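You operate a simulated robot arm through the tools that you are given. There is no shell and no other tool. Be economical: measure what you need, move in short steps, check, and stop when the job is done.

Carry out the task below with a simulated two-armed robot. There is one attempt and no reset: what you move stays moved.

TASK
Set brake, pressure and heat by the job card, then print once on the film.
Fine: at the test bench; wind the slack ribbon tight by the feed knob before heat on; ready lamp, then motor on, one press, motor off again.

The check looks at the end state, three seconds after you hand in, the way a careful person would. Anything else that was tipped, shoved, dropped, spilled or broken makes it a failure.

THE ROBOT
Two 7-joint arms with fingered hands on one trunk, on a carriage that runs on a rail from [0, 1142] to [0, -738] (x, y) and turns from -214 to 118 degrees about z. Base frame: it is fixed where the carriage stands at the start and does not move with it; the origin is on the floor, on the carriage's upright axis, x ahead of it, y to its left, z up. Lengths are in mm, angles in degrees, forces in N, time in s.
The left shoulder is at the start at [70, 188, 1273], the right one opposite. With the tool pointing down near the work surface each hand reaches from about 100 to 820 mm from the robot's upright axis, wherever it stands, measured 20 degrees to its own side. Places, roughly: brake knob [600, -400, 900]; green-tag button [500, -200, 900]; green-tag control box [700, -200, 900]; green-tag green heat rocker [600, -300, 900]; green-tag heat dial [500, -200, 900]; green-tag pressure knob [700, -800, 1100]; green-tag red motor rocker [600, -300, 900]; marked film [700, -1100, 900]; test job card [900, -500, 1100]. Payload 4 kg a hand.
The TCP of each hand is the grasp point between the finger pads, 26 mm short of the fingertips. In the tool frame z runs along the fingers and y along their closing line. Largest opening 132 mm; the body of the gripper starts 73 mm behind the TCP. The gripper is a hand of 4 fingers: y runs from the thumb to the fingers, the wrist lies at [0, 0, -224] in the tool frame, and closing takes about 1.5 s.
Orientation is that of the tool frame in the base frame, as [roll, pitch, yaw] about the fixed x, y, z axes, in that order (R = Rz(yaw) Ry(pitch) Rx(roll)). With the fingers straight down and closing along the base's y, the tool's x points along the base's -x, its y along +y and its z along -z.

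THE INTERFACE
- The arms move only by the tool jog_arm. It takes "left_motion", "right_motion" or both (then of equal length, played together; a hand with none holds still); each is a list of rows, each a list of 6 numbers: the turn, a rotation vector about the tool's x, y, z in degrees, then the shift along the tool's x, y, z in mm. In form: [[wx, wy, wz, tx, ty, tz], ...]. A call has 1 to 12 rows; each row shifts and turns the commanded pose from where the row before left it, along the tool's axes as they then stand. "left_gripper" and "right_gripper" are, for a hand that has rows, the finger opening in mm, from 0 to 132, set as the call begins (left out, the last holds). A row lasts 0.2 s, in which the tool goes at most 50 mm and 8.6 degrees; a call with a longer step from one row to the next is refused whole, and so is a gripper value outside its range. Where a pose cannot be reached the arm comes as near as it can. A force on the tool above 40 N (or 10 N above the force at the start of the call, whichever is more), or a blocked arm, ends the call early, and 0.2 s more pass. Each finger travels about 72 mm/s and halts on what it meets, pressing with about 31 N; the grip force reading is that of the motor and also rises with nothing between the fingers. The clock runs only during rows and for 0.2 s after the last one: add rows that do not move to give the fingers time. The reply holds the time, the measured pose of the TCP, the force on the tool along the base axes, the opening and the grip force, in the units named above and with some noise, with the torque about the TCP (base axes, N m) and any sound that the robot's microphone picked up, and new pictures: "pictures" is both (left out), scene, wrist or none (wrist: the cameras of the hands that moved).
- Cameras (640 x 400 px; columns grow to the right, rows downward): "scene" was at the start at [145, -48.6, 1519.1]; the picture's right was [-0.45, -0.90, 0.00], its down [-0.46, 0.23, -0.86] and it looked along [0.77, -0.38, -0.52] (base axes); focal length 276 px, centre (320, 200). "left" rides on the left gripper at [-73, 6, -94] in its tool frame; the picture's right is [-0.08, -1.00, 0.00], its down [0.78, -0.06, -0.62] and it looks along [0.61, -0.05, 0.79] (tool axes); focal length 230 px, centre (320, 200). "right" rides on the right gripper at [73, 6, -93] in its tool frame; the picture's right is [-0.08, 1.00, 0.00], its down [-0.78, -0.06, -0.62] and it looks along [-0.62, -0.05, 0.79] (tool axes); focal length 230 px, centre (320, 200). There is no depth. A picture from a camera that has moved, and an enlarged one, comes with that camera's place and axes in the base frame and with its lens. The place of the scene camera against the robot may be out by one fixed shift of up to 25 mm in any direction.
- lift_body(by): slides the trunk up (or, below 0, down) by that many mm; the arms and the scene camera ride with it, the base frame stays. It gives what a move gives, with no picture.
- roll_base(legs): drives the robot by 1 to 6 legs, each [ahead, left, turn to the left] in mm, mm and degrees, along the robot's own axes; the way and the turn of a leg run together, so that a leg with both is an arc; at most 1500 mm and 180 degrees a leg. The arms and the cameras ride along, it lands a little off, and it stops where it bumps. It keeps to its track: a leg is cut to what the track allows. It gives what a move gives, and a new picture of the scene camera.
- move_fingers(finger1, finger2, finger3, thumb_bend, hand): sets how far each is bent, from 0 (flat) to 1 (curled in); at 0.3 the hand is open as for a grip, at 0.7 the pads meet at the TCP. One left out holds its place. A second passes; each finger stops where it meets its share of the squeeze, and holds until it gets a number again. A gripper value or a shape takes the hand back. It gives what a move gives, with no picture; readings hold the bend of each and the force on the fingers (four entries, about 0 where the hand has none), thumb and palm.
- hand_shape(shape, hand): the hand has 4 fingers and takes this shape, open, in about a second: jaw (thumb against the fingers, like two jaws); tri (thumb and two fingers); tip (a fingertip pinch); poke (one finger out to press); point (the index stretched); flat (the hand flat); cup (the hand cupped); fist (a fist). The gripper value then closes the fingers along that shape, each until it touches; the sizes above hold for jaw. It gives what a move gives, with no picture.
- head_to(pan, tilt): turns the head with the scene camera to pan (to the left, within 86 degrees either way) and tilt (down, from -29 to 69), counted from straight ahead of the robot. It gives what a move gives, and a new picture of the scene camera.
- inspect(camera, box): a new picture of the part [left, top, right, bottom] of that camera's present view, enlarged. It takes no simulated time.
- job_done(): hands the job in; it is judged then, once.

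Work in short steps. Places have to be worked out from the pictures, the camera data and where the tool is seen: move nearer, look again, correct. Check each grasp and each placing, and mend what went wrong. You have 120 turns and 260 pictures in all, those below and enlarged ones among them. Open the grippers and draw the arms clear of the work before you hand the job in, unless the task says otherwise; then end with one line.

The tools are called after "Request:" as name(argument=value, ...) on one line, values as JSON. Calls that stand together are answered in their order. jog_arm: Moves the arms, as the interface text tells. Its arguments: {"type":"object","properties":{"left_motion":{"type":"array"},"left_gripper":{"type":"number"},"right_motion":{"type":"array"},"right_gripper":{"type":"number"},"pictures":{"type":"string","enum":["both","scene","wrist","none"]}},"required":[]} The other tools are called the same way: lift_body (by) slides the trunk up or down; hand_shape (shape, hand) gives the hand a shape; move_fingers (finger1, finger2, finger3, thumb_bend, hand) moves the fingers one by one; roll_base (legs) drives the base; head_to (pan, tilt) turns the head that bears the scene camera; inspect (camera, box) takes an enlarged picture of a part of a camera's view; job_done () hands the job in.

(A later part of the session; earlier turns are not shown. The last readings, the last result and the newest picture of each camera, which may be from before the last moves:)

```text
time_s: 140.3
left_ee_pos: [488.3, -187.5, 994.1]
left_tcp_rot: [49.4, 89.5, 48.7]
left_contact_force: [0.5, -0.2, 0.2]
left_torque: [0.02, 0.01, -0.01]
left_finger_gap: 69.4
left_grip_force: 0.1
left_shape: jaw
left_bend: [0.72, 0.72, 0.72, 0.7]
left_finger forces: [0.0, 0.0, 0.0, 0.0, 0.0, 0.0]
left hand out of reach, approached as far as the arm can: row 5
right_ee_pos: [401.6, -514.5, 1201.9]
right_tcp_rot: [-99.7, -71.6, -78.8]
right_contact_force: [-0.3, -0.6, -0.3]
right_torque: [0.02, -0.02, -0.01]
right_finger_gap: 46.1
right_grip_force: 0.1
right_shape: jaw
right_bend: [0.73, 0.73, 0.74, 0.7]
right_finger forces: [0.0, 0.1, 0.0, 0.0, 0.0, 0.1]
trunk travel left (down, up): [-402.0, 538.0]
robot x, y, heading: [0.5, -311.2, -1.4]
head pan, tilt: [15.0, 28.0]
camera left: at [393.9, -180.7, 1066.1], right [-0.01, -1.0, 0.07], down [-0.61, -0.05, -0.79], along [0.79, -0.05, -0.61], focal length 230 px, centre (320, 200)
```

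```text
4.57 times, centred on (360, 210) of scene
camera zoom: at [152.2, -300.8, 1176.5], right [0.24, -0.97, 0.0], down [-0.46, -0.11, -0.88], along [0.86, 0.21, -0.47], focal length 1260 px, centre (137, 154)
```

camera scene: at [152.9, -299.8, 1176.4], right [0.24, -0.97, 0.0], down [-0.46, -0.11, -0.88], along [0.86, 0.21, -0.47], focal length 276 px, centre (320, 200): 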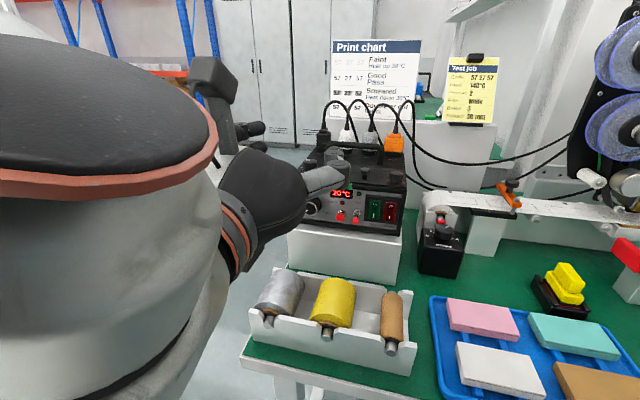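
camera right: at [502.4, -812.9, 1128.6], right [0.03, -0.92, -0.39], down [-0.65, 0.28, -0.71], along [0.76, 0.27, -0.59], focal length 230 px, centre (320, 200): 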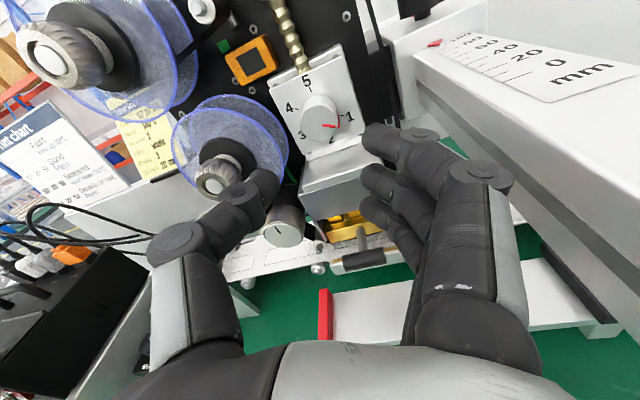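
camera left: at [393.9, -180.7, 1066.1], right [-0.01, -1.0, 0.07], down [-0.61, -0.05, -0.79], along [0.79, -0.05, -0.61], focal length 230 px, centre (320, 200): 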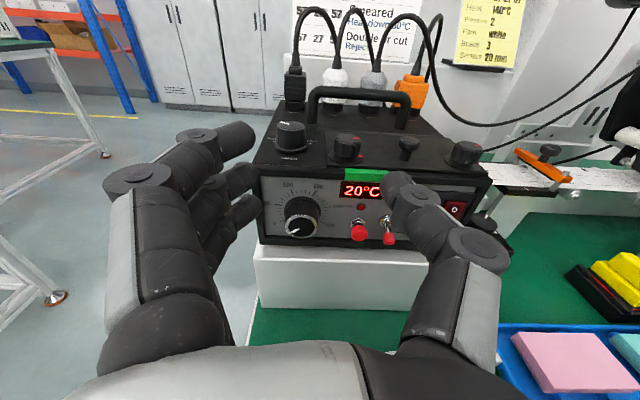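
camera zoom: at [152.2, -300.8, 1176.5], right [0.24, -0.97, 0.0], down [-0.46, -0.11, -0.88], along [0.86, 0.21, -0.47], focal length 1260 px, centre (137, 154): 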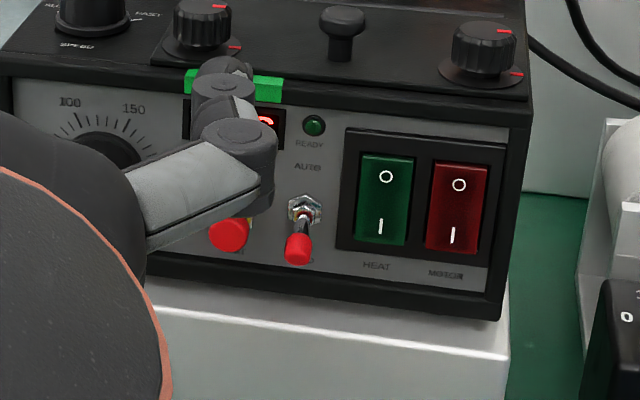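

Dial: 0 is at 8 o'clock, 250 at 4 o'clock, so 140 is about 14° right of top and 134° clockwise from now. I'll back off a little and lower the trunk to bring the hand to dial height.

Request:
jog_arm(left_motion=[[0, 0, 0, 0, 10, -15], [0, 0, 0, 0, 0, 0]], pictures="none")

Request:
lift_body(by=-62)

Request:
inspect(camera="left", box=[0, 0, 640, 400])

Request:
inspect(camera="left", box=[250, 70, 430, 200])

```text
time_s: 140.9
left_ee_pos: [490.1, -186.8, 993.6]
left_tcp_rot: [50.3, 89.4, 49.5]
left_contact_force: [0.9, 1.0, -0.3]
left_torque: [0.0, -0.01, -0.02]
left_finger_gap: 69.2
left_grip_force: 0.1
left_shape: jaw
left_bend: [0.72, 0.72, 0.72, 0.7]
left_finger forces: [0.0, 0.1, 0.1, 0.1, 0.0, 0.1]
left hand out of reach, approached as far as the arm can: row 1
right_ee_pos: [403.6, -514.3, 1201.7]
right_tcp_rot: [-99.6, -71.5, -78.6]
right_contact_force: [-0.5, -0.4, 0.0]
right_torque: [-0.02, -0.01, 0.0]
right_finger_gap: 46.1
right_grip_force: 0.0
right_shape: jaw
right_bend: [0.73, 0.73, 0.74, 0.7]
right_finger forces: [0.0, 0.1, 0.0, 0.1, 0.0, 0.0]
trunk travel left (down, up): [-402.0, 538.0]
robot x, y, heading: [2.4, -314.9, -1.6]
head pan, tilt: [15.0, 28.0]
```

```text
time_s: 141.9
left_ee_pos: [489.1, -185.9, 932.2]
left_tcp_rot: [48.9, 89.5, 48.1]
left_contact_force: [0.0, 0.3, -0.8]
left_torque: [-0.01, 0.01, 0.0]
left_finger_gap: 69.4
left_grip_force: 0.1
left_shape: jaw
left_bend: [0.72, 0.72, 0.72, 0.7]
left_finger forces: [0.1, 0.0, 0.1, 0.0, 0.0, 0.0]
right_ee_pos: [403.4, -514.0, 1140.6]
right_tcp_rot: [-99.6, -71.5, -78.7]
right_contact_force: [1.0, 0.0, -0.7]
right_torque: [0.02, -0.01, 0.01]
right_finger_gap: 45.9
right_grip_force: 0.1
right_shape: jaw
right_bend: [0.73, 0.73, 0.74, 0.7]
right_finger forces: [0.0, 0.1, 0.1, 0.1, 0.0, 0.0]
trunk travel left (down, up): [-340.0, 600.0]
robot x, y, heading: [0.1, -313.6, -1.3]
head pan, tilt: [15.0, 28.0]
```

```text
1.00 times, centred on (320, 200) of left (not enlarged: the box is as wide or as high as the picture)
camera zoom: at [394.4, -180.4, 1004.0], right [-0.01, -1.0, 0.07], down [-0.61, -0.05, -0.79], along [0.79, -0.05, -0.61], focal length 230 px, centre (320, 200)
```

zoom: 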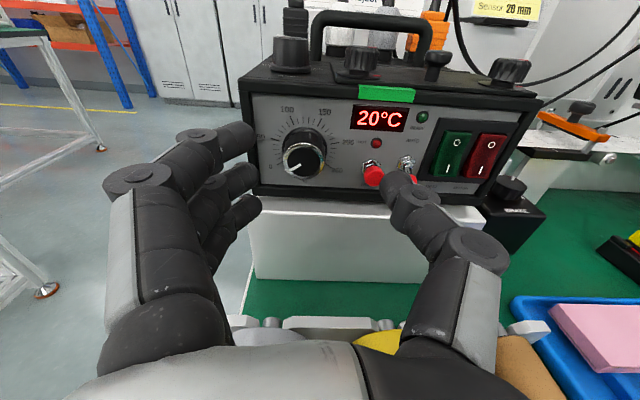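

```text
3.08 times, centred on (340, 135) of left
camera zoom: at [394.4, -180.4, 1004.0], right [-0.01, -1.0, 0.07], down [-0.61, -0.05, -0.79], along [0.79, -0.05, -0.61], focal length 708 px, centre (258, 400)
```

zoom: 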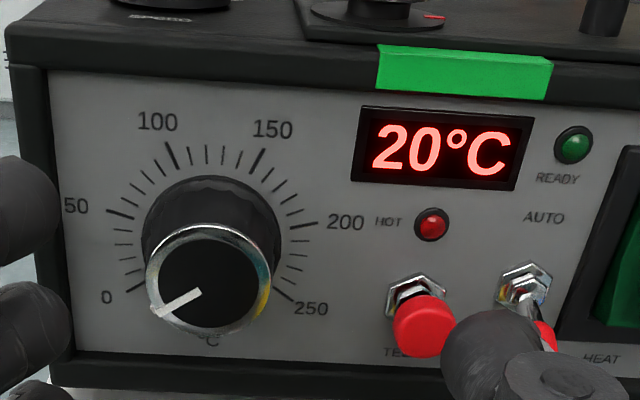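

The dial face triangulates to [536, -176, 928], with the test button near y -226 and the rockers near y -290 and -317. I'll shift the carriage 40 mm left for reach, then line up with a 25° roll.

Request:
roll_base(legs=[[0, 40, 0]])

Request:
jog_arm(left_motion=[[0, 0, 0, 4, -15, 0], [0, 0, 0, 0, -13, 0], [0, 0, 8, 0, 0, 0], [0, 0, 8, 0, 0, 0], [0, 0, 8, 0, 0, 0], [0, 0, 0, 0, 0, 0]], left_gripper=46, pictures="wrist")

Request:
inspect(camera="left", box=[220, 50, 420, 200])

```text
time_s: 142.8
left_ee_pos: [490.5, -147.0, 932.4]
left_tcp_rot: [44.8, 89.5, 44.1]
left_contact_force: [-0.2, 1.0, -0.6]
left_torque: [0.01, 0.0, -0.02]
left_finger_gap: 69.6
left_grip_force: 0.1
left_shape: jaw
left_bend: [0.72, 0.72, 0.72, 0.7]
left_finger forces: [0.1, 0.0, 0.0, 0.1, 0.0, 0.0]
right_ee_pos: [403.3, -473.8, 1140.5]
right_tcp_rot: [-99.5, -71.6, -78.6]
right_contact_force: [0.3, -0.4, 0.0]
right_torque: [-0.03, 0.02, -0.05]
right_finger_gap: 45.9
right_grip_force: 0.1
right_shape: jaw
right_bend: [0.73, 0.73, 0.74, 0.7]
right_finger forces: [0.1, 0.0, 0.1, 0.0, 0.0, 0.1]
trunk travel left (down, up): [-340.0, 600.0]
robot x, y, heading: [4.1, -274.6, -1.3]
head pan, tilt: [15.0, 28.0]
camera scene: at [153.0, -260.3, 1114.4], right [0.24, -0.97, 0.0], down [-0.46, -0.11, -0.88], along [0.86, 0.21, -0.47], focal length 276 px, centre (320, 200)
```

scene: 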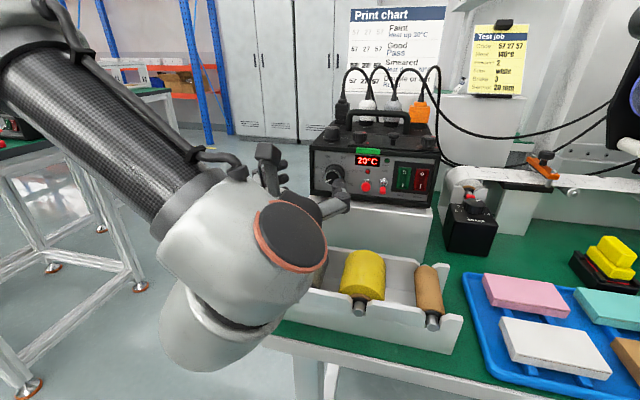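

```text
time_s: 144.2
left_ee_pos: [489.1, -176.2, 929.0]
left_tcp_rot: [89.1, 65.5, 88.3]
left_contact_force: [-0.8, -0.2, -0.5]
left_torque: [-0.01, -0.01, 0.0]
left_finger_gap: 46.4
left_grip_force: 0.1
left_shape: jaw
left_bend: [0.73, 0.73, 0.73, 0.7]
left_finger forces: [0.0, 0.0, 0.1, 0.0, 0.0, 0.0]
right_ee_pos: [404.0, -476.4, 1139.0]
right_tcp_rot: [-99.6, -71.5, -78.7]
right_contact_force: [0.0, -0.4, 0.5]
right_torque: [0.0, 0.02, -0.01]
right_finger_gap: 46.0
right_grip_force: 0.0
right_shape: jaw
right_bend: [0.73, 0.73, 0.74, 0.7]
right_finger forces: [0.0, 0.1, 0.0, 0.0, 0.0, 0.0]
trunk travel left (down, up): [-340.0, 600.0]
robot x, y, heading: [-0.1, -274.9, -1.5]
head pan, tilt: [15.0, 28.0]
camera left: at [393.4, -200.1, 995.4], right [-0.01, -0.94, -0.34], down [-0.61, 0.28, -0.74], along [0.79, 0.2, -0.57], focal length 230 px, centre (320, 200)
```

left: 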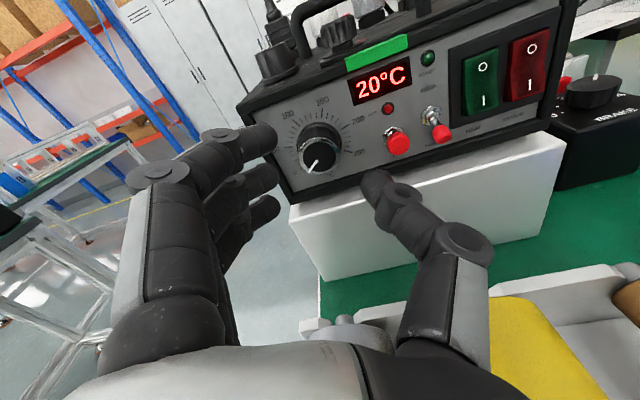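

```text
2.67 times, centred on (320, 125) of left
camera zoom: at [393.4, -200.1, 995.4], right [-0.01, -0.94, -0.34], down [-0.61, 0.28, -0.74], along [0.79, 0.2, -0.57], focal length 614 px, centre (320, 400)
```

zoom: 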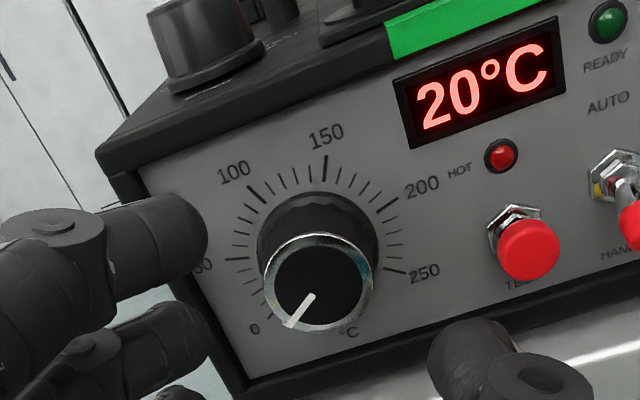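

The alignment is exact. I'll advance to x≈524 and close on the dial.

Request:
jog_arm(left_motion=[[0, 0, 0, 0, 0, 20], [0, 0, 0, 0, 0, 15], [0, 0, 0, 0, 0, 0]], pictures="none")

Request:
jog_arm(left_motion=[[0, 0, 0, 0, 0, 0], [0, 0, 0, 0, 0, 0], [0, 0, 0, 0, 0, 0], [0, 0, 0, 0, 0, 0]], left_gripper=12, pictures="wrist")

Request:
inspect(camera="left", box=[220, 50, 420, 200])

```text
time_s: 145.0
left_ee_pos: [524.5, -176.5, 927.6]
left_tcp_rot: [89.0, 65.5, 88.4]
left_contact_force: [-2.2, -0.5, 0.8]
left_torque: [0.04, -0.01, 0.08]
left_finger_gap: 46.6
left_grip_force: 0.2
left_shape: jaw
left_bend: [0.73, 0.73, 0.74, 0.7]
left_finger forces: [0.0, 0.1, 1.9, 0.0, 0.0, 0.0]
right_ee_pos: [402.4, -475.5, 1139.7]
right_tcp_rot: [-99.6, -71.6, -78.8]
right_contact_force: [0.1, 0.8, 0.5]
right_torque: [-0.01, 0.01, 0.01]
right_finger_gap: 46.2
right_grip_force: 0.0
right_shape: jaw
right_bend: [0.73, 0.73, 0.74, 0.7]
right_finger forces: [0.1, 0.0, 0.0, 0.0, 0.0, 0.0]
trunk travel left (down, up): [-340.0, 600.0]
robot x, y, heading: [-0.1, -272.7, -1.2]
head pan, tilt: [15.0, 28.0]
```

```text
time_s: 146.0
left_ee_pos: [524.3, -178.5, 926.7]
left_tcp_rot: [89.3, 65.4, 88.5]
left_contact_force: [-0.2, -11.3, -6.6]
left_torque: [-0.01, 0.05, -0.11]
left_finger_gap: 7.0
left_grip_force: 31.3
left_shape: jaw
left_bend: [0.69, 0.72, 0.69, 0.7]
left_finger forces: [0.0, 13.7, 0.0, 0.1, 26.6, 0.0]
right_ee_pos: [404.3, -475.8, 1139.3]
right_tcp_rot: [-99.7, -71.3, -78.7]
right_contact_force: [-0.2, 0.2, -0.1]
right_torque: [0.0, 0.01, -0.02]
right_finger_gap: 46.1
right_grip_force: 0.1
right_shape: jaw
right_bend: [0.73, 0.73, 0.74, 0.7]
right_finger forces: [0.1, 0.0, 0.0, 0.0, 0.0, 0.0]
trunk travel left (down, up): [-340.0, 600.0]
robot x, y, heading: [-1.0, -272.5, -1.2]
head pan, tilt: [15.0, 28.0]
camera left: at [429.1, -203.0, 994.8], right [-0.01, -0.94, -0.34], down [-0.61, 0.28, -0.74], along [0.79, 0.2, -0.58], focal length 230 px, centre (320, 200)
```

left: 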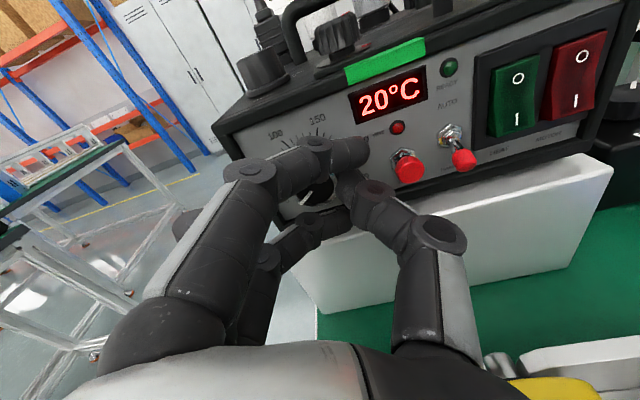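

```text
2.67 times, centred on (320, 125) of left
camera zoom: at [429.1, -203.0, 994.8], right [-0.01, -0.94, -0.34], down [-0.61, 0.28, -0.74], along [0.79, 0.2, -0.58], focal length 614 px, centre (320, 400)
```

zoom: 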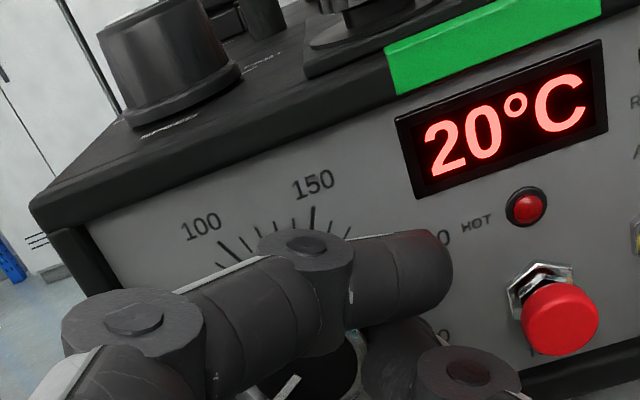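

The dial is gripped. I'll turn 64° clockwise.

Request:
jog_arm(left_motion=[[0, 0, 8, 0, 0, 0], [0, 0, 8, 0, 0, 0], [0, 0, 8, 0, 0, 0], [0, 0, 8, 0, 0, 0], [0, 0, 8, 0, 0, 0], [0, 0, 8, 0, 0, 0], [0, 0, 8, 0, 0, 0], [0, 0, 8, 0, 0, 0], [0, 0, 0, 0, 0, 0]], pictures="none")

Request:
jog_arm(left_motion=[[0, 0, 0, 0, 0, 0], [0, 0, 0, 0, 0, 0], [0, 0, 0, 0, 0, 0], [0, 0, 0, 0, 0, -16], [0, 0, -8, 0, 0, 0], [0, 0, -8, 0, 0, 0], [0, 0, -8, 0, 0, 0], [0, 0, -8, 0, 0, 0], [0, 0, -8, 0, 0, 0], [0, 0, -8, 0, 0, 0], [0, 0, -8, 0, 0, 0], [0, 0, -8, 0, 0, 0]], left_gripper=46, pictures="none")

Request:
inspect(camera="left", box=[220, 50, 420, 200])

```text
time_s: 148.0
left_ee_pos: [524.9, -176.3, 926.0]
left_tcp_rot: [89.7, 1.4, 89.2]
left_contact_force: [-11.7, -2.6, -25.2]
left_torque: [0.01, 0.48, -0.07]
left_finger_gap: 7.7
left_grip_force: 30.7
left_shape: jaw
left_bend: [0.69, 0.72, 0.69, 0.7]
left_finger forces: [0.0, 10.7, 0.1, 0.1, 35.9, 0.1]
right_ee_pos: [402.7, -475.8, 1139.1]
right_tcp_rot: [-99.7, -71.4, -78.6]
right_contact_force: [-0.5, -0.2, -0.1]
right_torque: [-0.01, 0.0, 0.03]
right_finger_gap: 46.3
right_grip_force: 0.0
right_shape: jaw
right_bend: [0.73, 0.73, 0.74, 0.7]
right_finger forces: [0.0, 0.0, 0.0, 0.0, 0.0, 0.0]
trunk travel left (down, up): [-340.0, 600.0]
robot x, y, heading: [-1.8, -276.0, -1.3]
head pan, tilt: [15.0, 28.0]
```

```text
time_s: 150.6
left_ee_pos: [508.5, -175.9, 927.2]
left_tcp_rot: [89.2, 65.6, 88.4]
left_contact_force: [0.2, -0.1, 0.0]
left_torque: [0.01, -0.01, -0.01]
left_finger_gap: 45.2
left_grip_force: 0.1
left_shape: jaw
left_bend: [0.73, 0.74, 0.73, 0.7]
left_finger forces: [0.0, 0.0, 0.0, 0.0, 0.0, 0.0]
right_ee_pos: [404.5, -476.0, 1139.8]
right_tcp_rot: [-99.5, -71.5, -78.7]
right_contact_force: [-0.5, 0.4, 1.0]
right_torque: [0.02, 0.02, -0.01]
right_finger_gap: 45.8
right_grip_force: 0.0
right_shape: jaw
right_bend: [0.73, 0.73, 0.74, 0.7]
right_finger forces: [0.0, 0.1, 0.1, 0.0, 0.0, 0.1]
trunk travel left (down, up): [-340.0, 600.0]
robot x, y, heading: [2.8, -276.2, -1.5]
head pan, tilt: [15.0, 28.0]
```

```text
2.67 times, centred on (320, 125) of left
camera zoom: at [413.2, -200.0, 995.6], right [-0.01, -0.94, -0.34], down [-0.61, 0.28, -0.74], along [0.79, 0.2, -0.57], focal length 614 px, centre (320, 400)
```

zoom: 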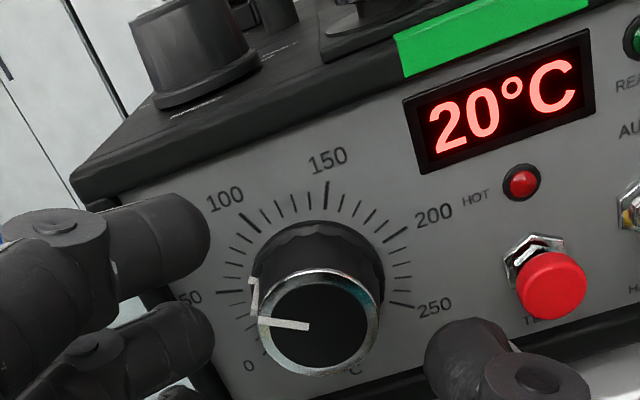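

The pointer is at about 67, as expected from the 64° turn. I'll do the second stroke of 70°, then check.

Request:
jog_arm(left_motion=[[0, 0, 0, 0, 0, 16], [0, 0, 0, 0, 0, 0]], pictures="none")

Request:
jog_arm(left_motion=[[0, 0, 0, 0, 0, 0], [0, 0, 0, 0, 0, 0], [0, 0, 0, 0, 0, 0], [0, 0, 7.8, 0, 0, 0], [0, 0, 7.8, 0, 0, 0], [0, 0, 7.8, 0, 0, 0], [0, 0, 7.8, 0, 0, 0], [0, 0, 7.8, 0, 0, 0], [0, 0, 7.8, 0, 0, 0], [0, 0, 7.8, 0, 0, 0], [0, 0, 7.8, 0, 0, 0], [0, 0, 7.8, 0, 0, 0]], left_gripper=12, pictures="none")

Request:
jog_arm(left_motion=[[0, 0, 0, 0, 0, 0], [0, 0, 0, 0, 0, 0], [0, 0, 0, 0, 0, 0], [0, 0, 0, 0, 0, -16], [0, 0, -8, 0, 0, 0], [0, 0, -8, 0, 0, 0], [0, 0, -8, 0, 0, 0], [0, 0, -8, 0, 0, 0], [0, 0, -8, 0, 0, 0], [0, 0, -8, 0, 0, 0], [0, 0, -8, 0, 0, 0], [0, 0, -8, 0, 0, 0]], left_gripper=46, pictures="none")

Request:
inspect(camera="left", box=[260, 60, 380, 180])

```text
time_s: 151.2
left_ee_pos: [524.3, -175.6, 927.4]
left_tcp_rot: [89.1, 65.6, 88.5]
left_contact_force: [-5.0, 0.6, -0.9]
left_torque: [-0.01, 0.05, 0.2]
left_finger_gap: 45.6
left_grip_force: 0.0
left_shape: jaw
left_bend: [0.73, 0.74, 0.74, 0.7]
left_finger forces: [0.3, 0.0, 4.4, 0.0, 0.1, 0.1]
right_ee_pos: [402.6, -475.2, 1139.6]
right_tcp_rot: [-99.5, -71.5, -78.8]
right_contact_force: [-0.3, 0.2, 0.0]
right_torque: [-0.02, -0.01, 0.01]
right_finger_gap: 46.0
right_grip_force: 0.0
right_shape: jaw
right_bend: [0.73, 0.73, 0.74, 0.7]
right_finger forces: [0.0, 0.0, 0.1, 0.0, 0.0, 0.0]
trunk travel left (down, up): [-340.0, 600.0]
robot x, y, heading: [-0.9, -274.5, -1.2]
head pan, tilt: [15.0, 28.0]
```

```text
time_s: 153.8
left_ee_pos: [524.2, -175.7, 926.4]
left_tcp_rot: [89.7, -4.8, 89.2]
left_contact_force: [-6.3, -1.9, -20.3]
left_torque: [0.0, 0.37, -0.01]
left_finger_gap: 8.5
left_grip_force: 31.1
left_shape: jaw
left_bend: [0.69, 0.72, 0.69, 0.7]
left_finger forces: [0.0, 11.3, 0.0, 0.0, 31.7, 0.0]
right_ee_pos: [405.2, -475.8, 1139.2]
right_tcp_rot: [-99.8, -71.5, -78.5]
right_contact_force: [0.7, -0.9, 0.5]
right_torque: [0.0, -0.02, 0.01]
right_finger_gap: 46.0
right_grip_force: 0.2
right_shape: jaw
right_bend: [0.73, 0.73, 0.74, 0.7]
right_finger forces: [0.1, 0.1, 0.0, 0.1, 0.0, 0.1]
trunk travel left (down, up): [-340.0, 600.0]
robot x, y, heading: [-1.1, -271.1, -1.4]
head pan, tilt: [15.0, 28.0]
```

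```text
time_s: 156.4
left_ee_pos: [507.0, -175.5, 927.5]
left_tcp_rot: [89.2, 59.4, 88.6]
left_contact_force: [-0.1, -0.6, -0.4]
left_torque: [0.01, -0.01, -0.02]
left_finger_gap: 45.4
left_grip_force: 0.0
left_shape: jaw
left_bend: [0.73, 0.74, 0.73, 0.7]
left_finger forces: [0.0, 0.0, 0.0, 0.0, 0.0, 0.0]
right_ee_pos: [403.2, -475.0, 1139.2]
right_tcp_rot: [-99.6, -71.5, -78.7]
right_contact_force: [0.1, 0.0, 0.0]
right_torque: [0.02, 0.0, -0.02]
right_finger_gap: 45.7
right_grip_force: 0.0
right_shape: jaw
right_bend: [0.73, 0.73, 0.74, 0.7]
right_finger forces: [0.0, 0.1, 0.1, 0.0, 0.0, 0.1]
trunk travel left (down, up): [-340.0, 600.0]
robot x, y, heading: [-3.4, -275.5, -1.2]
head pan, tilt: [15.0, 28.0]
```

```text
3.33 times, centred on (320, 120) of left
camera zoom: at [412.7, -207.3, 992.5], right [-0.01, -0.9, -0.44], down [-0.61, 0.35, -0.71], along [0.79, 0.26, -0.55], focal length 767 px, centre (320, 467)
```

zoom: 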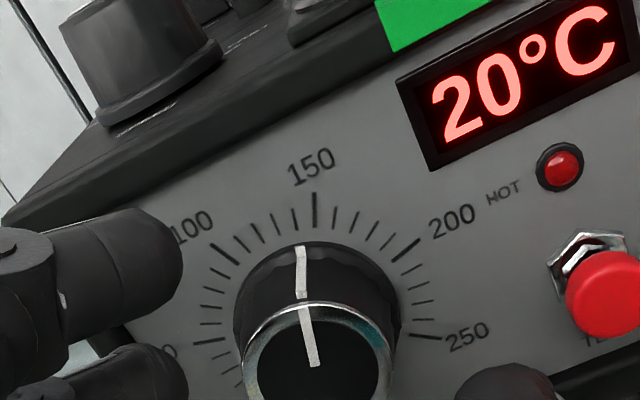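

The pointer looks near 140. I'll verify at higher magnification.

Request:
inspect(camera="left", box=[280, 75, 360, 145])

Request:
inspect(camera="scene", box=[300, 130, 440, 210])

```text
5.71 times, centred on (320, 110) of left
camera zoom: at [412.7, -207.3, 992.5], right [-0.01, -0.9, -0.44], down [-0.61, 0.35, -0.71], along [0.79, 0.26, -0.55], focal length 1315 px, centre (320, 714)
```

zoom: 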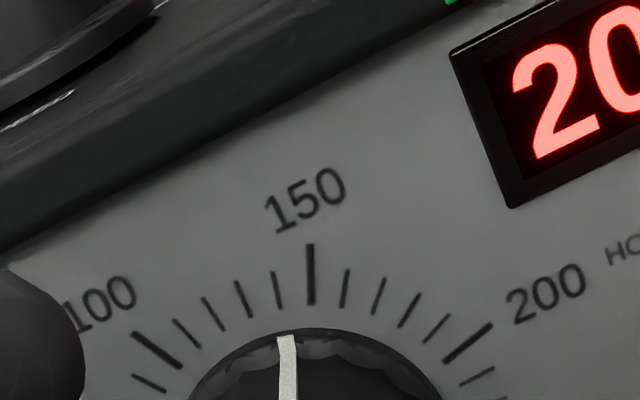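

```text
4.57 times, centred on (370, 170) of scene
camera zoom: at [153.1, -261.4, 1114.4], right [0.24, -0.97, 0.0], down [-0.46, -0.11, -0.88], along [0.86, 0.21, -0.47], focal length 1260 px, centre (91, 337)
```

zoom: 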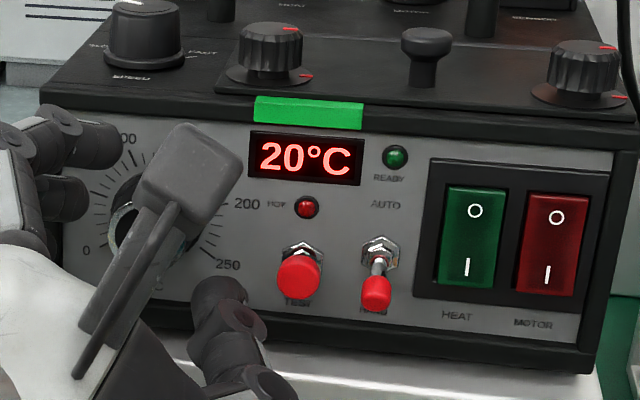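

The marker lines up with the 140 tick (about 139). Next is the heat rocker: I'll back away, level the hand and take the poke shape.

Request:
jog_arm(left_motion=[[0, 0, -8, 0, 0, -25], [0, 0, -8, 0, 0, -25], [0, 0, -8, 0, 0, 0], [0, 0, -6, 0, 0, 0], [0, 0, 0, 0, -40, 0], [0, 0, 0, 0, -40, 0], [0, 0, 0, 0, 0, 0]], pictures="none")

Request:
hand_shape(shape="poke", hand="left")

Request:
inspect(camera="left", box=[0, 0, 640, 400])

Request:
inspect(camera="left", box=[220, 60, 420, 200])

```text
time_s: 158.0
left_ee_pos: [459.9, -262.4, 922.0]
left_tcp_rot: [61.0, 89.2, 60.2]
left_contact_force: [0.1, 0.1, -0.3]
left_torque: [0.0, -0.01, 0.03]
left_finger_gap: 45.7
left_grip_force: 0.0
left_shape: jaw
left_bend: [0.73, 0.74, 0.73, 0.7]
left_finger forces: [0.0, 0.1, 0.1, 0.0, 0.1, 0.0]
left hand out of reach, approached as far as the arm can: row 2
right_ee_pos: [404.5, -475.1, 1140.2]
right_tcp_rot: [-99.7, -71.5, -78.6]
right_contact_force: [-0.3, -0.1, 0.4]
right_torque: [0.05, -0.01, 0.01]
right_finger_gap: 45.9
right_grip_force: 0.1
right_shape: jaw
right_bend: [0.73, 0.73, 0.74, 0.7]
right_finger forces: [0.0, 0.1, 0.0, 0.1, 0.1, 0.0]
trunk travel left (down, up): [-340.0, 600.0]
robot x, y, heading: [-0.8, -268.1, -1.2]
head pan, tilt: [15.0, 28.0]
```

```text
time_s: 158.9
left_ee_pos: [460.7, -263.7, 922.7]
left_tcp_rot: [59.8, 89.2, 58.9]
left_contact_force: [-0.2, -0.4, -0.6]
left_torque: [0.01, 0.0, 0.01]
left_finger_gap: 0.1
left_grip_force: 0.0
left_shape: poke
left_bend: [1.0, 1.0, 1.0, 0.46]
left_finger forces: [0.0, 0.0, 0.0, 0.0, 0.1, 0.1]
right_ee_pos: [402.4, -474.5, 1141.1]
right_tcp_rot: [-99.5, -71.4, -78.7]
right_contact_force: [0.5, 0.3, 0.1]
right_torque: [-0.02, 0.0, 0.03]
right_finger_gap: 45.9
right_grip_force: 0.1
right_shape: jaw
right_bend: [0.73, 0.73, 0.74, 0.7]
right_finger forces: [0.1, 0.0, 0.0, 0.0, 0.1, 0.0]
trunk travel left (down, up): [-340.0, 600.0]
robot x, y, heading: [-1.5, -273.2, -1.4]
head pan, tilt: [15.0, 28.0]
```

```text
1.00 times, centred on (320, 200) of left (not enlarged: the box is as wide or as high as the picture)
camera zoom: at [364.4, -257.6, 995.3], right [-0.01, -1.0, 0.07], down [-0.61, -0.04, -0.79], along [0.79, -0.05, -0.61], focal length 230 px, centre (320, 200)
```

zoom: 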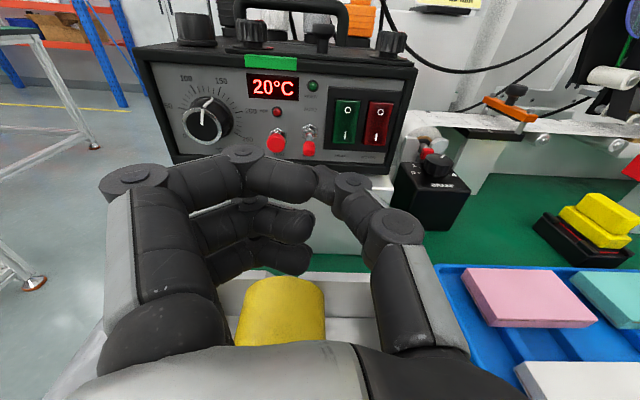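

```text
2.86 times, centred on (320, 130) of left
camera zoom: at [364.4, -257.6, 995.3], right [-0.01, -1.0, 0.07], down [-0.61, -0.04, -0.79], along [0.79, -0.05, -0.61], focal length 657 px, centre (320, 400)
```

zoom: 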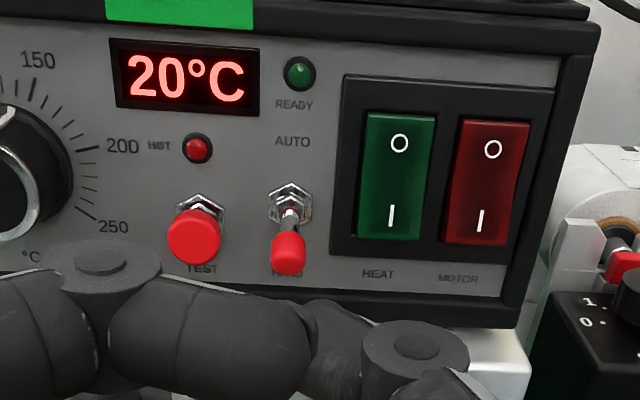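

In the poke shape it's unclear what protrudes. I'll form a pinch of middle finger and thumb with the outer fingers curled, so the tip sits on the tool axis.

Request:
move_fingers(hand="left", finger1=1.0, finger2=0.69, finger3=1.0, thumb_bend=0.69)

Request:
inspect(camera="left", box=[0, 0, 640, 400])

Request:
inspect(camera="scene", box=[220, 130, 460, 290])

```text
time_s: 159.9
left_ee_pos: [459.6, -263.0, 922.8]
left_tcp_rot: [60.1, 89.2, 59.2]
left_contact_force: [0.6, -0.1, -0.3]
left_torque: [-0.02, 0.02, 0.0]
left_finger_gap: 39.7
left_grip_force: 0.0
left_shape: fingers
left_bend: [1.0, 0.69, 1.0, 0.69]
left_finger forces: [0.1, 0.0, 0.0, 0.0, 0.1, 0.0]
right_ee_pos: [401.5, -475.1, 1139.4]
right_tcp_rot: [-99.6, -71.5, -78.7]
right_contact_force: [-0.3, -0.8, 0.5]
right_torque: [0.02, -0.03, 0.01]
right_finger_gap: 45.9
right_grip_force: 0.0
right_shape: jaw
right_bend: [0.73, 0.73, 0.74, 0.7]
right_finger forces: [0.0, 0.1, 0.1, 0.0, 0.0, 0.1]
trunk travel left (down, up): [-340.0, 600.0]
robot x, y, heading: [0.3, -273.6, -1.5]
head pan, tilt: [15.0, 28.0]
```

```text
1.00 times, centred on (320, 200) of left (not enlarged: the box is as wide or as high as the picture)
camera zoom: at [364.4, -257.6, 995.3], right [-0.01, -1.0, 0.07], down [-0.61, -0.04, -0.79], along [0.79, -0.05, -0.61], focal length 230 px, centre (320, 200)
```

zoom: 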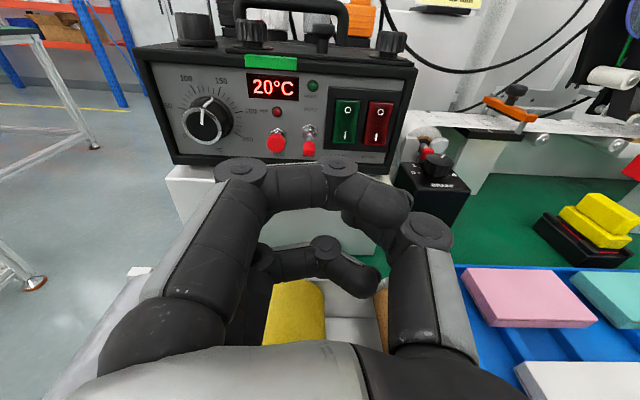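

```text
2.50 times, centred on (340, 210) of scene
camera zoom: at [153.0, -261.6, 1114.4], right [0.24, -0.97, 0.0], down [-0.46, -0.11, -0.88], along [0.86, 0.21, -0.47], focal length 689 px, centre (270, 175)
```

zoom: 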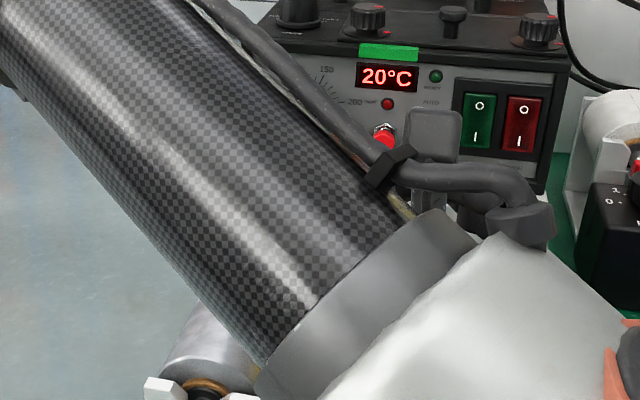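

That isn't a clean poking tip. I'll try the "point" shape instead.

Request:
hand_shape(shape="point", hand="left")

Request:
inspect(camera="left", box=[0, 0, 640, 400])

```text
time_s: 160.8
left_ee_pos: [459.3, -263.7, 921.9]
left_tcp_rot: [59.9, 89.2, 59.1]
left_contact_force: [-0.1, 0.2, 0.3]
left_torque: [-0.02, 0.01, -0.03]
left_finger_gap: 126.0
left_grip_force: 0.0
left_shape: point
left_bend: [0.28, 1.0, 1.0, 0.54]
left_finger forces: [0.0, 0.0, 0.0, 0.0, 0.1, 0.0]
right_ee_pos: [403.1, -473.8, 1139.8]
right_tcp_rot: [-99.7, -71.5, -78.7]
right_contact_force: [-0.5, 0.4, 0.5]
right_torque: [-0.02, 0.01, -0.01]
right_finger_gap: 45.9
right_grip_force: 0.0
right_shape: jaw
right_bend: [0.73, 0.73, 0.74, 0.7]
right_finger forces: [0.0, 0.1, 0.1, 0.0, 0.0, 0.0]
trunk travel left (down, up): [-340.0, 600.0]
robot x, y, heading: [0.3, -273.6, -1.3]
head pan, tilt: [15.0, 28.0]
```

```text
1.00 times, centred on (320, 200) of left (not enlarged: the box is as wide or as high as the picture)
camera zoom: at [364.4, -257.6, 995.3], right [-0.01, -1.0, 0.07], down [-0.61, -0.04, -0.79], along [0.79, -0.05, -0.61], focal length 230 px, centre (320, 200)
```

zoom: 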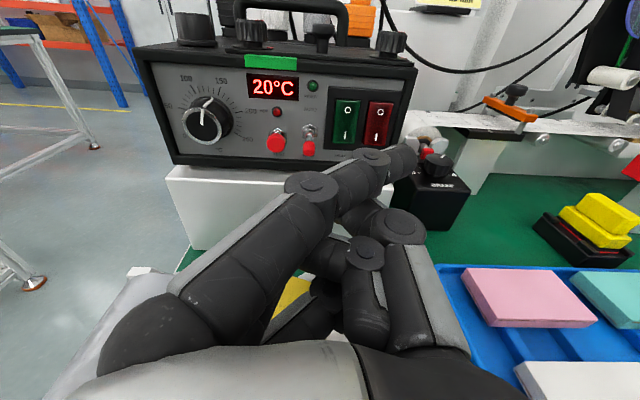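

The index finger now points forward as a clean poker; I judge its tip at about TCP + [22, -47, +24]. The heat rocker's "I" half is near [557, -287, 919]. I'll position the tip in front of it.

Request:
lift_body(by=-28)

Request:
jog_arm(left_motion=[[0, 0, 0, 0, 12, 15], [0, 0, 0, 0, 11, 15], [0, 0, 0, 0, 0, 0]], pictures="wrist")

Request:
inspect(camera="left", box=[280, 40, 480, 190])

Request:
inspect(camera="scene", box=[300, 130, 460, 250])

```text
time_s: 161.5
left_ee_pos: [459.1, -263.9, 896.5]
left_tcp_rot: [58.7, 89.2, 58.0]
left_contact_force: [-0.5, 0.3, -0.6]
left_torque: [0.03, -0.01, -0.02]
left_finger_gap: 126.3
left_grip_force: 0.1
left_shape: point
left_bend: [0.28, 1.0, 1.0, 0.54]
left_finger forces: [0.0, 0.0, 0.0, 0.1, 0.1, 0.1]
right_ee_pos: [403.4, -475.2, 1111.7]
right_tcp_rot: [-99.7, -71.5, -78.7]
right_contact_force: [0.8, -0.1, -0.6]
right_torque: [0.0, 0.0, 0.01]
right_finger_gap: 46.3
right_grip_force: 0.1
right_shape: jaw
right_bend: [0.73, 0.73, 0.74, 0.7]
right_finger forces: [0.1, 0.0, 0.0, 0.1, 0.0, 0.1]
trunk travel left (down, up): [-312.0, 628.0]
robot x, y, heading: [1.9, -273.4, -1.4]
head pan, tilt: [15.0, 28.0]
```

```text
time_s: 162.3
left_ee_pos: [489.8, -240.1, 896.5]
left_tcp_rot: [60.8, 89.2, 60.0]
left_contact_force: [0.4, 0.2, -0.3]
left_torque: [0.0, -0.05, 0.0]
left_finger_gap: 126.0
left_grip_force: 0.2
left_shape: point
left_bend: [0.28, 1.0, 1.0, 0.54]
left_finger forces: [0.0, 0.0, 0.0, 0.1, 0.0, 0.0]
right_ee_pos: [402.6, -475.6, 1111.7]
right_tcp_rot: [-99.5, -71.5, -78.8]
right_contact_force: [0.5, 0.2, 0.0]
right_torque: [0.03, 0.03, -0.02]
right_finger_gap: 46.1
right_grip_force: 0.0
right_shape: jaw
right_bend: [0.73, 0.73, 0.74, 0.7]
right_finger forces: [0.0, 0.0, 0.1, 0.0, 0.0, 0.0]
trunk travel left (down, up): [-312.0, 628.0]
robot x, y, heading: [1.6, -274.1, -1.3]
head pan, tilt: [15.0, 28.0]
camera left: at [394.3, -234.8, 968.5], right [-0.01, -1.0, 0.07], down [-0.61, -0.04, -0.79], along [0.79, -0.05, -0.61], focal length 230 px, centre (320, 200)
```

left: 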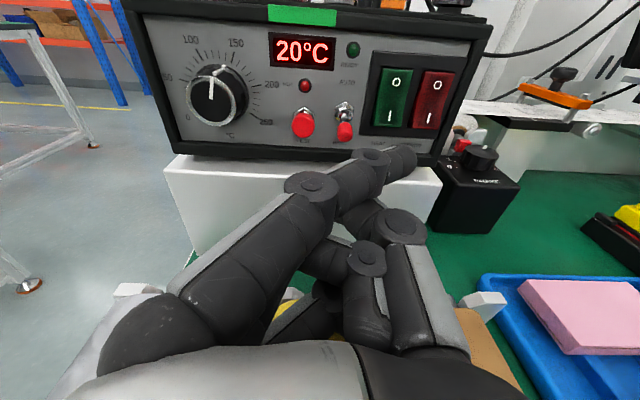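

```text
2.67 times, centred on (380, 115) of left
camera zoom: at [394.3, -234.8, 968.5], right [-0.01, -1.0, 0.07], down [-0.61, -0.04, -0.79], along [0.79, -0.05, -0.61], focal length 614 px, centre (160, 427)
```

zoom: 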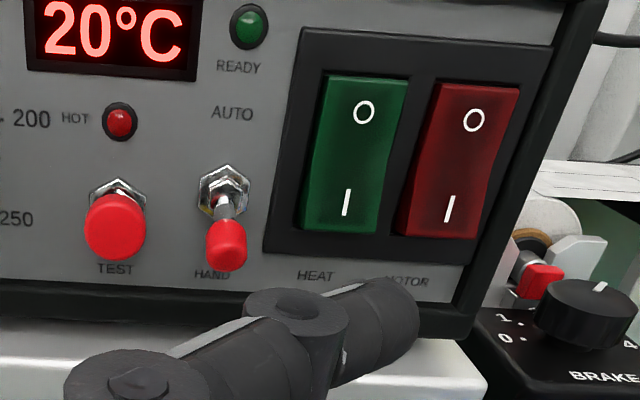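

```text
3.33 times, centred on (380, 190) of scene
camera zoom: at [152.9, -261.8, 1086.4], right [0.24, -0.97, 0.0], down [-0.46, -0.11, -0.88], along [0.86, 0.21, -0.47], focal length 919 px, centre (120, 233)
```

zoom: 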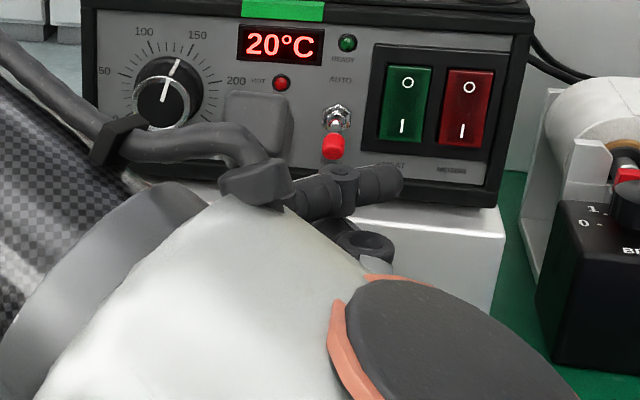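

The heat dial reads 140 in this view as well. The index tip is at about [514, -289, 911], in line with the HEAT "I". I'll raise 6 mm and advance carefully.

Request:
jog_arm(left_motion=[[0, 0, 0, -6, 0, 15], [0, 0, 0, 0, 0, 12], [0, 0, 0, 0, 0, 0]], pictures="none")

Request:
inspect(camera="left", box=[280, 40, 480, 190])

Request:
inspect(camera="scene", box=[300, 130, 460, 250])

```text
time_s: 163.1
left_ee_pos: [517.7, -239.6, 901.0]
left_tcp_rot: [61.4, 89.2, 60.5]
left_contact_force: [-0.3, -0.3, 0.9]
left_torque: [0.0, 0.01, -0.01]
left_finger_gap: 125.9
left_grip_force: 0.2
left_shape: point
left_bend: [0.28, 1.0, 1.0, 0.54]
left_finger forces: [0.1, 0.0, 0.0, 0.1, 0.1, 0.0]
right_ee_pos: [404.3, -475.9, 1111.1]
right_tcp_rot: [-99.7, -71.5, -78.8]
right_contact_force: [0.2, 0.7, -0.9]
right_torque: [0.03, 0.04, 0.02]
right_finger_gap: 46.4
right_grip_force: 0.1
right_shape: jaw
right_bend: [0.73, 0.73, 0.74, 0.7]
right_finger forces: [0.0, 0.0, 0.0, 0.0, 0.1, 0.0]
trunk travel left (down, up): [-312.0, 628.0]
robot x, y, heading: [-3.1, -272.8, -1.3]
head pan, tilt: [15.0, 28.0]
```

```text
2.67 times, centred on (380, 115) of left
camera zoom: at [422.4, -234.9, 973.6], right [-0.01, -1.0, 0.07], down [-0.61, -0.04, -0.79], along [0.79, -0.05, -0.61], focal length 614 px, centre (160, 427)
```

zoom: 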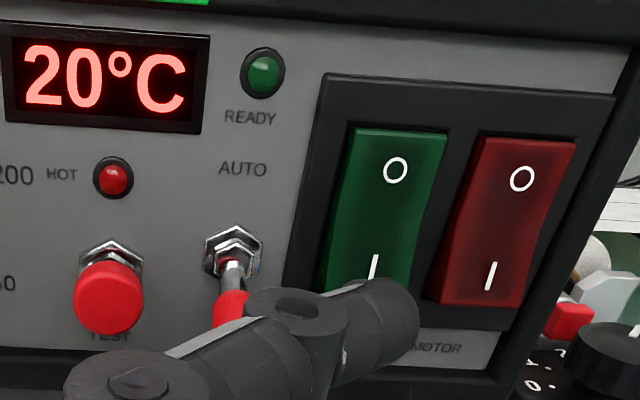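

```text
3.33 times, centred on (380, 190) of scene
camera zoom: at [152.9, -261.6, 1086.4], right [0.24, -0.97, 0.0], down [-0.46, -0.11, -0.88], along [0.86, 0.21, -0.47], focal length 919 px, centre (120, 233)
```

zoom: 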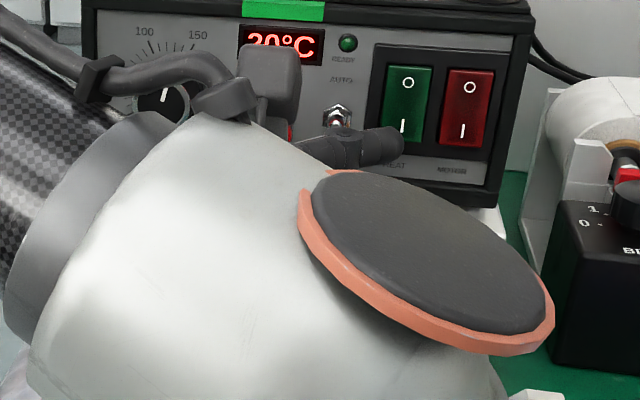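

The finger lies diagonally and its knuckle is close to the toggle. I'll back off and yaw the hand left about 35° so the finger points straight at the panel.

Request:
jog_arm(left_motion=[[0, 0, 0, 0, 0, -30], [0, 0, 0, 0, 0, -25], [-7, 0, 0, 0, 0, 0], [-7, 0, 0, 0, 0, 0], [-7, 0, 0, 0, 0, 0], [-7, 0, 0, 0, 0, 0], [-7, 0, 0, 0, 0, 0], [0, 0, 0, 0, 0, 0]], pictures="both")

Request:
inspect(camera="scene", box=[300, 130, 460, 250])

```text
time_s: 164.9
left_ee_pos: [461.5, -239.9, 901.6]
left_tcp_rot: [22.7, 89.2, 57.0]
left_contact_force: [-1.0, 0.1, 0.5]
left_torque: [-0.01, 0.01, -0.02]
left_finger_gap: 126.1
left_grip_force: 0.1
left_shape: point
left_bend: [0.28, 1.0, 1.0, 0.54]
left_finger forces: [0.0, 0.0, 0.1, 0.1, 0.1, 0.0]
right_ee_pos: [403.0, -475.7, 1110.7]
right_tcp_rot: [-99.6, -71.4, -78.8]
right_contact_force: [-1.2, 0.5, -0.6]
right_torque: [0.0, -0.03, -0.01]
right_finger_gap: 45.9
right_grip_force: 0.1
right_shape: jaw
right_bend: [0.73, 0.73, 0.74, 0.7]
right_finger forces: [0.0, 0.1, 0.0, 0.1, 0.0, 0.0]
trunk travel left (down, up): [-312.0, 628.0]
robot x, y, heading: [1.6, -273.9, -1.0]
head pan, tilt: [15.0, 28.0]
camera scene: at [153.0, -261.2, 1086.4], right [0.24, -0.97, 0.0], down [-0.46, -0.11, -0.88], along [0.86, 0.21, -0.47], focal length 276 px, centre (320, 200)
camera left: at [379.8, -289.1, 972.8], right [0.56, -0.82, 0.07], down [-0.47, -0.39, -0.79], along [0.68, 0.41, -0.61], focal length 230 px, centre (320, 200)
```

scene: 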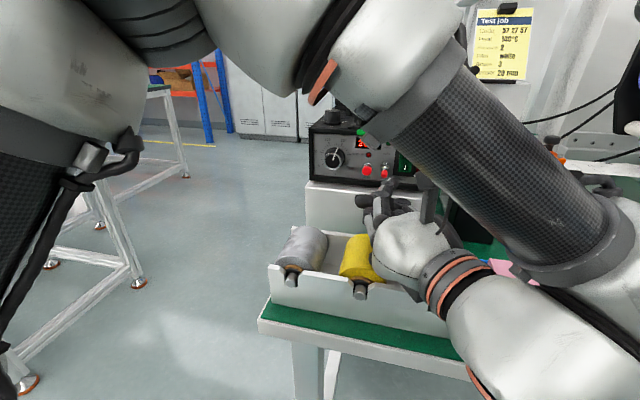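
left: 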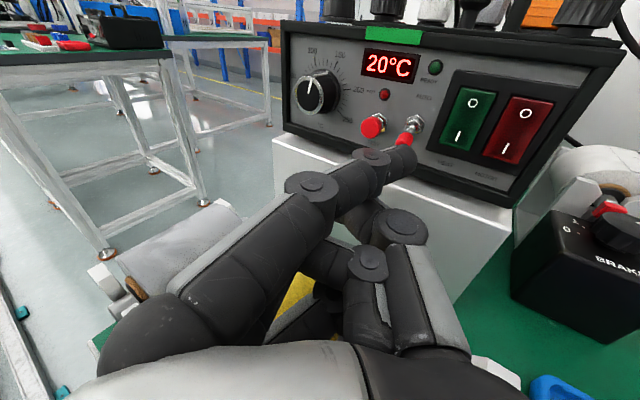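

```text
3.33 times, centred on (380, 190) of scene
camera zoom: at [153.0, -261.2, 1086.4], right [0.24, -0.97, 0.0], down [-0.46, -0.11, -0.88], along [0.86, 0.21, -0.47], focal length 919 px, centre (120, 233)
```

zoom: 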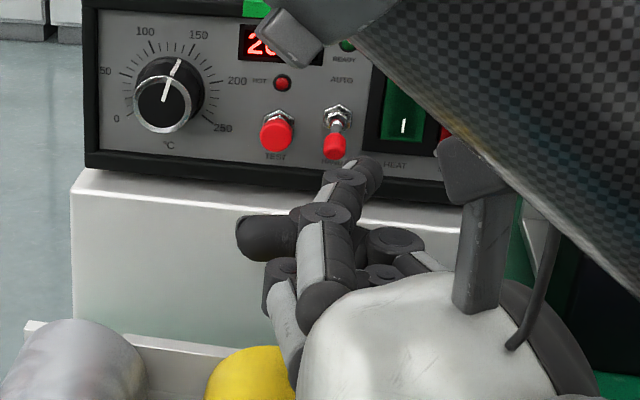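

The finger now points straight at the panel, with its tip at about [509, -263, 916]. I'll shift right 24 mm to the HEAT rocker and look.

Request:
jog_arm(left_motion=[[0, 0, 0, -1, -10, -7], [0, 0, 0, 0, -10, -7], [0, 0, 0, 0, -8.5, 12.3], [0, 0, 0, 0, 0, 0]], pictures="wrist")

Request:
inspect(camera="left", box=[320, 60, 500, 190])

Request:
inspect(camera="scene", box=[300, 130, 460, 250])

```text
time_s: 165.9
left_ee_pos: [476.7, -264.2, 903.0]
left_tcp_rot: [25.0, 89.1, 59.2]
left_contact_force: [-1.2, -0.2, -0.4]
left_torque: [0.0, 0.0, -0.01]
left_finger_gap: 126.1
left_grip_force: 0.0
left_shape: point
left_bend: [0.28, 1.0, 1.0, 0.54]
left_finger forces: [0.0, 0.0, 0.0, 0.1, 0.0, 0.0]
right_ee_pos: [403.4, -475.4, 1112.0]
right_tcp_rot: [-99.7, -71.5, -78.8]
right_contact_force: [0.5, -0.9, -0.5]
right_torque: [0.01, 0.02, 0.01]
right_finger_gap: 46.2
right_grip_force: 0.1
right_shape: jaw
right_bend: [0.73, 0.73, 0.74, 0.7]
right_finger forces: [0.1, 0.0, 0.0, 0.0, 0.1, 0.0]
trunk travel left (down, up): [-312.0, 628.0]
robot x, y, heading: [-0.8, -269.5, -1.3]
head pan, tilt: [15.0, 28.0]
camera left: at [394.4, -314.5, 974.5], right [0.56, -0.83, 0.07], down [-0.47, -0.39, -0.79], along [0.68, 0.41, -0.61], focal length 230 px, centre (320, 200)
```

left: 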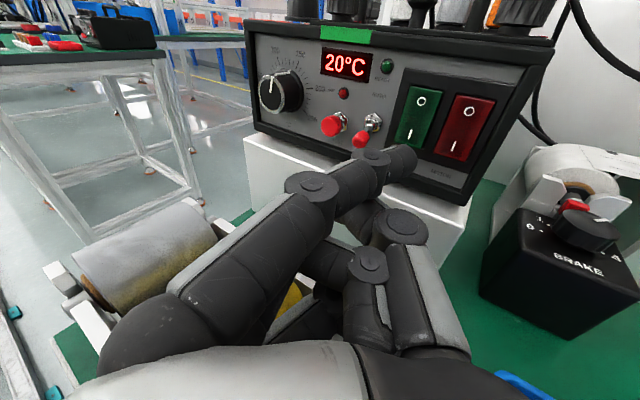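

```text
3.08 times, centred on (410, 125) of left
camera zoom: at [394.4, -314.5, 974.5], right [0.56, -0.83, 0.07], down [-0.47, -0.39, -0.79], along [0.68, 0.41, -0.61], focal length 708 px, centre (43, 431)
```

zoom: 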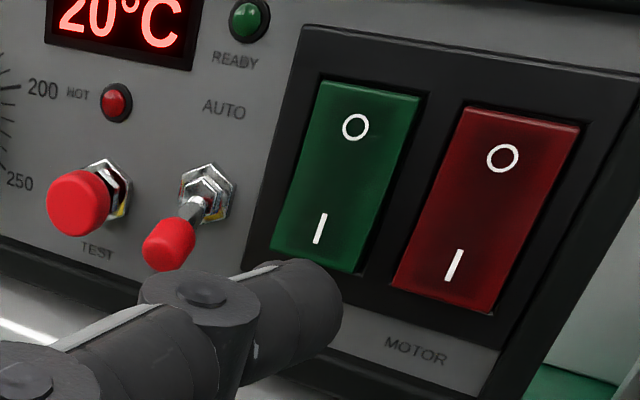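

```text
3.33 times, centred on (380, 190) of scene
camera zoom: at [152.9, -261.7, 1086.4], right [0.24, -0.97, 0.0], down [-0.46, -0.11, -0.88], along [0.86, 0.21, -0.47], focal length 919 px, centre (120, 233)
```

zoom: 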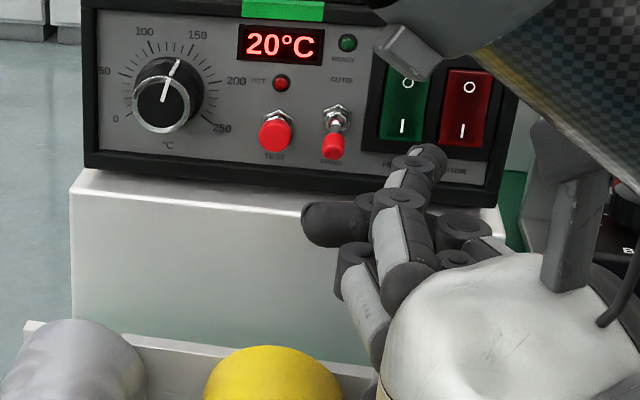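

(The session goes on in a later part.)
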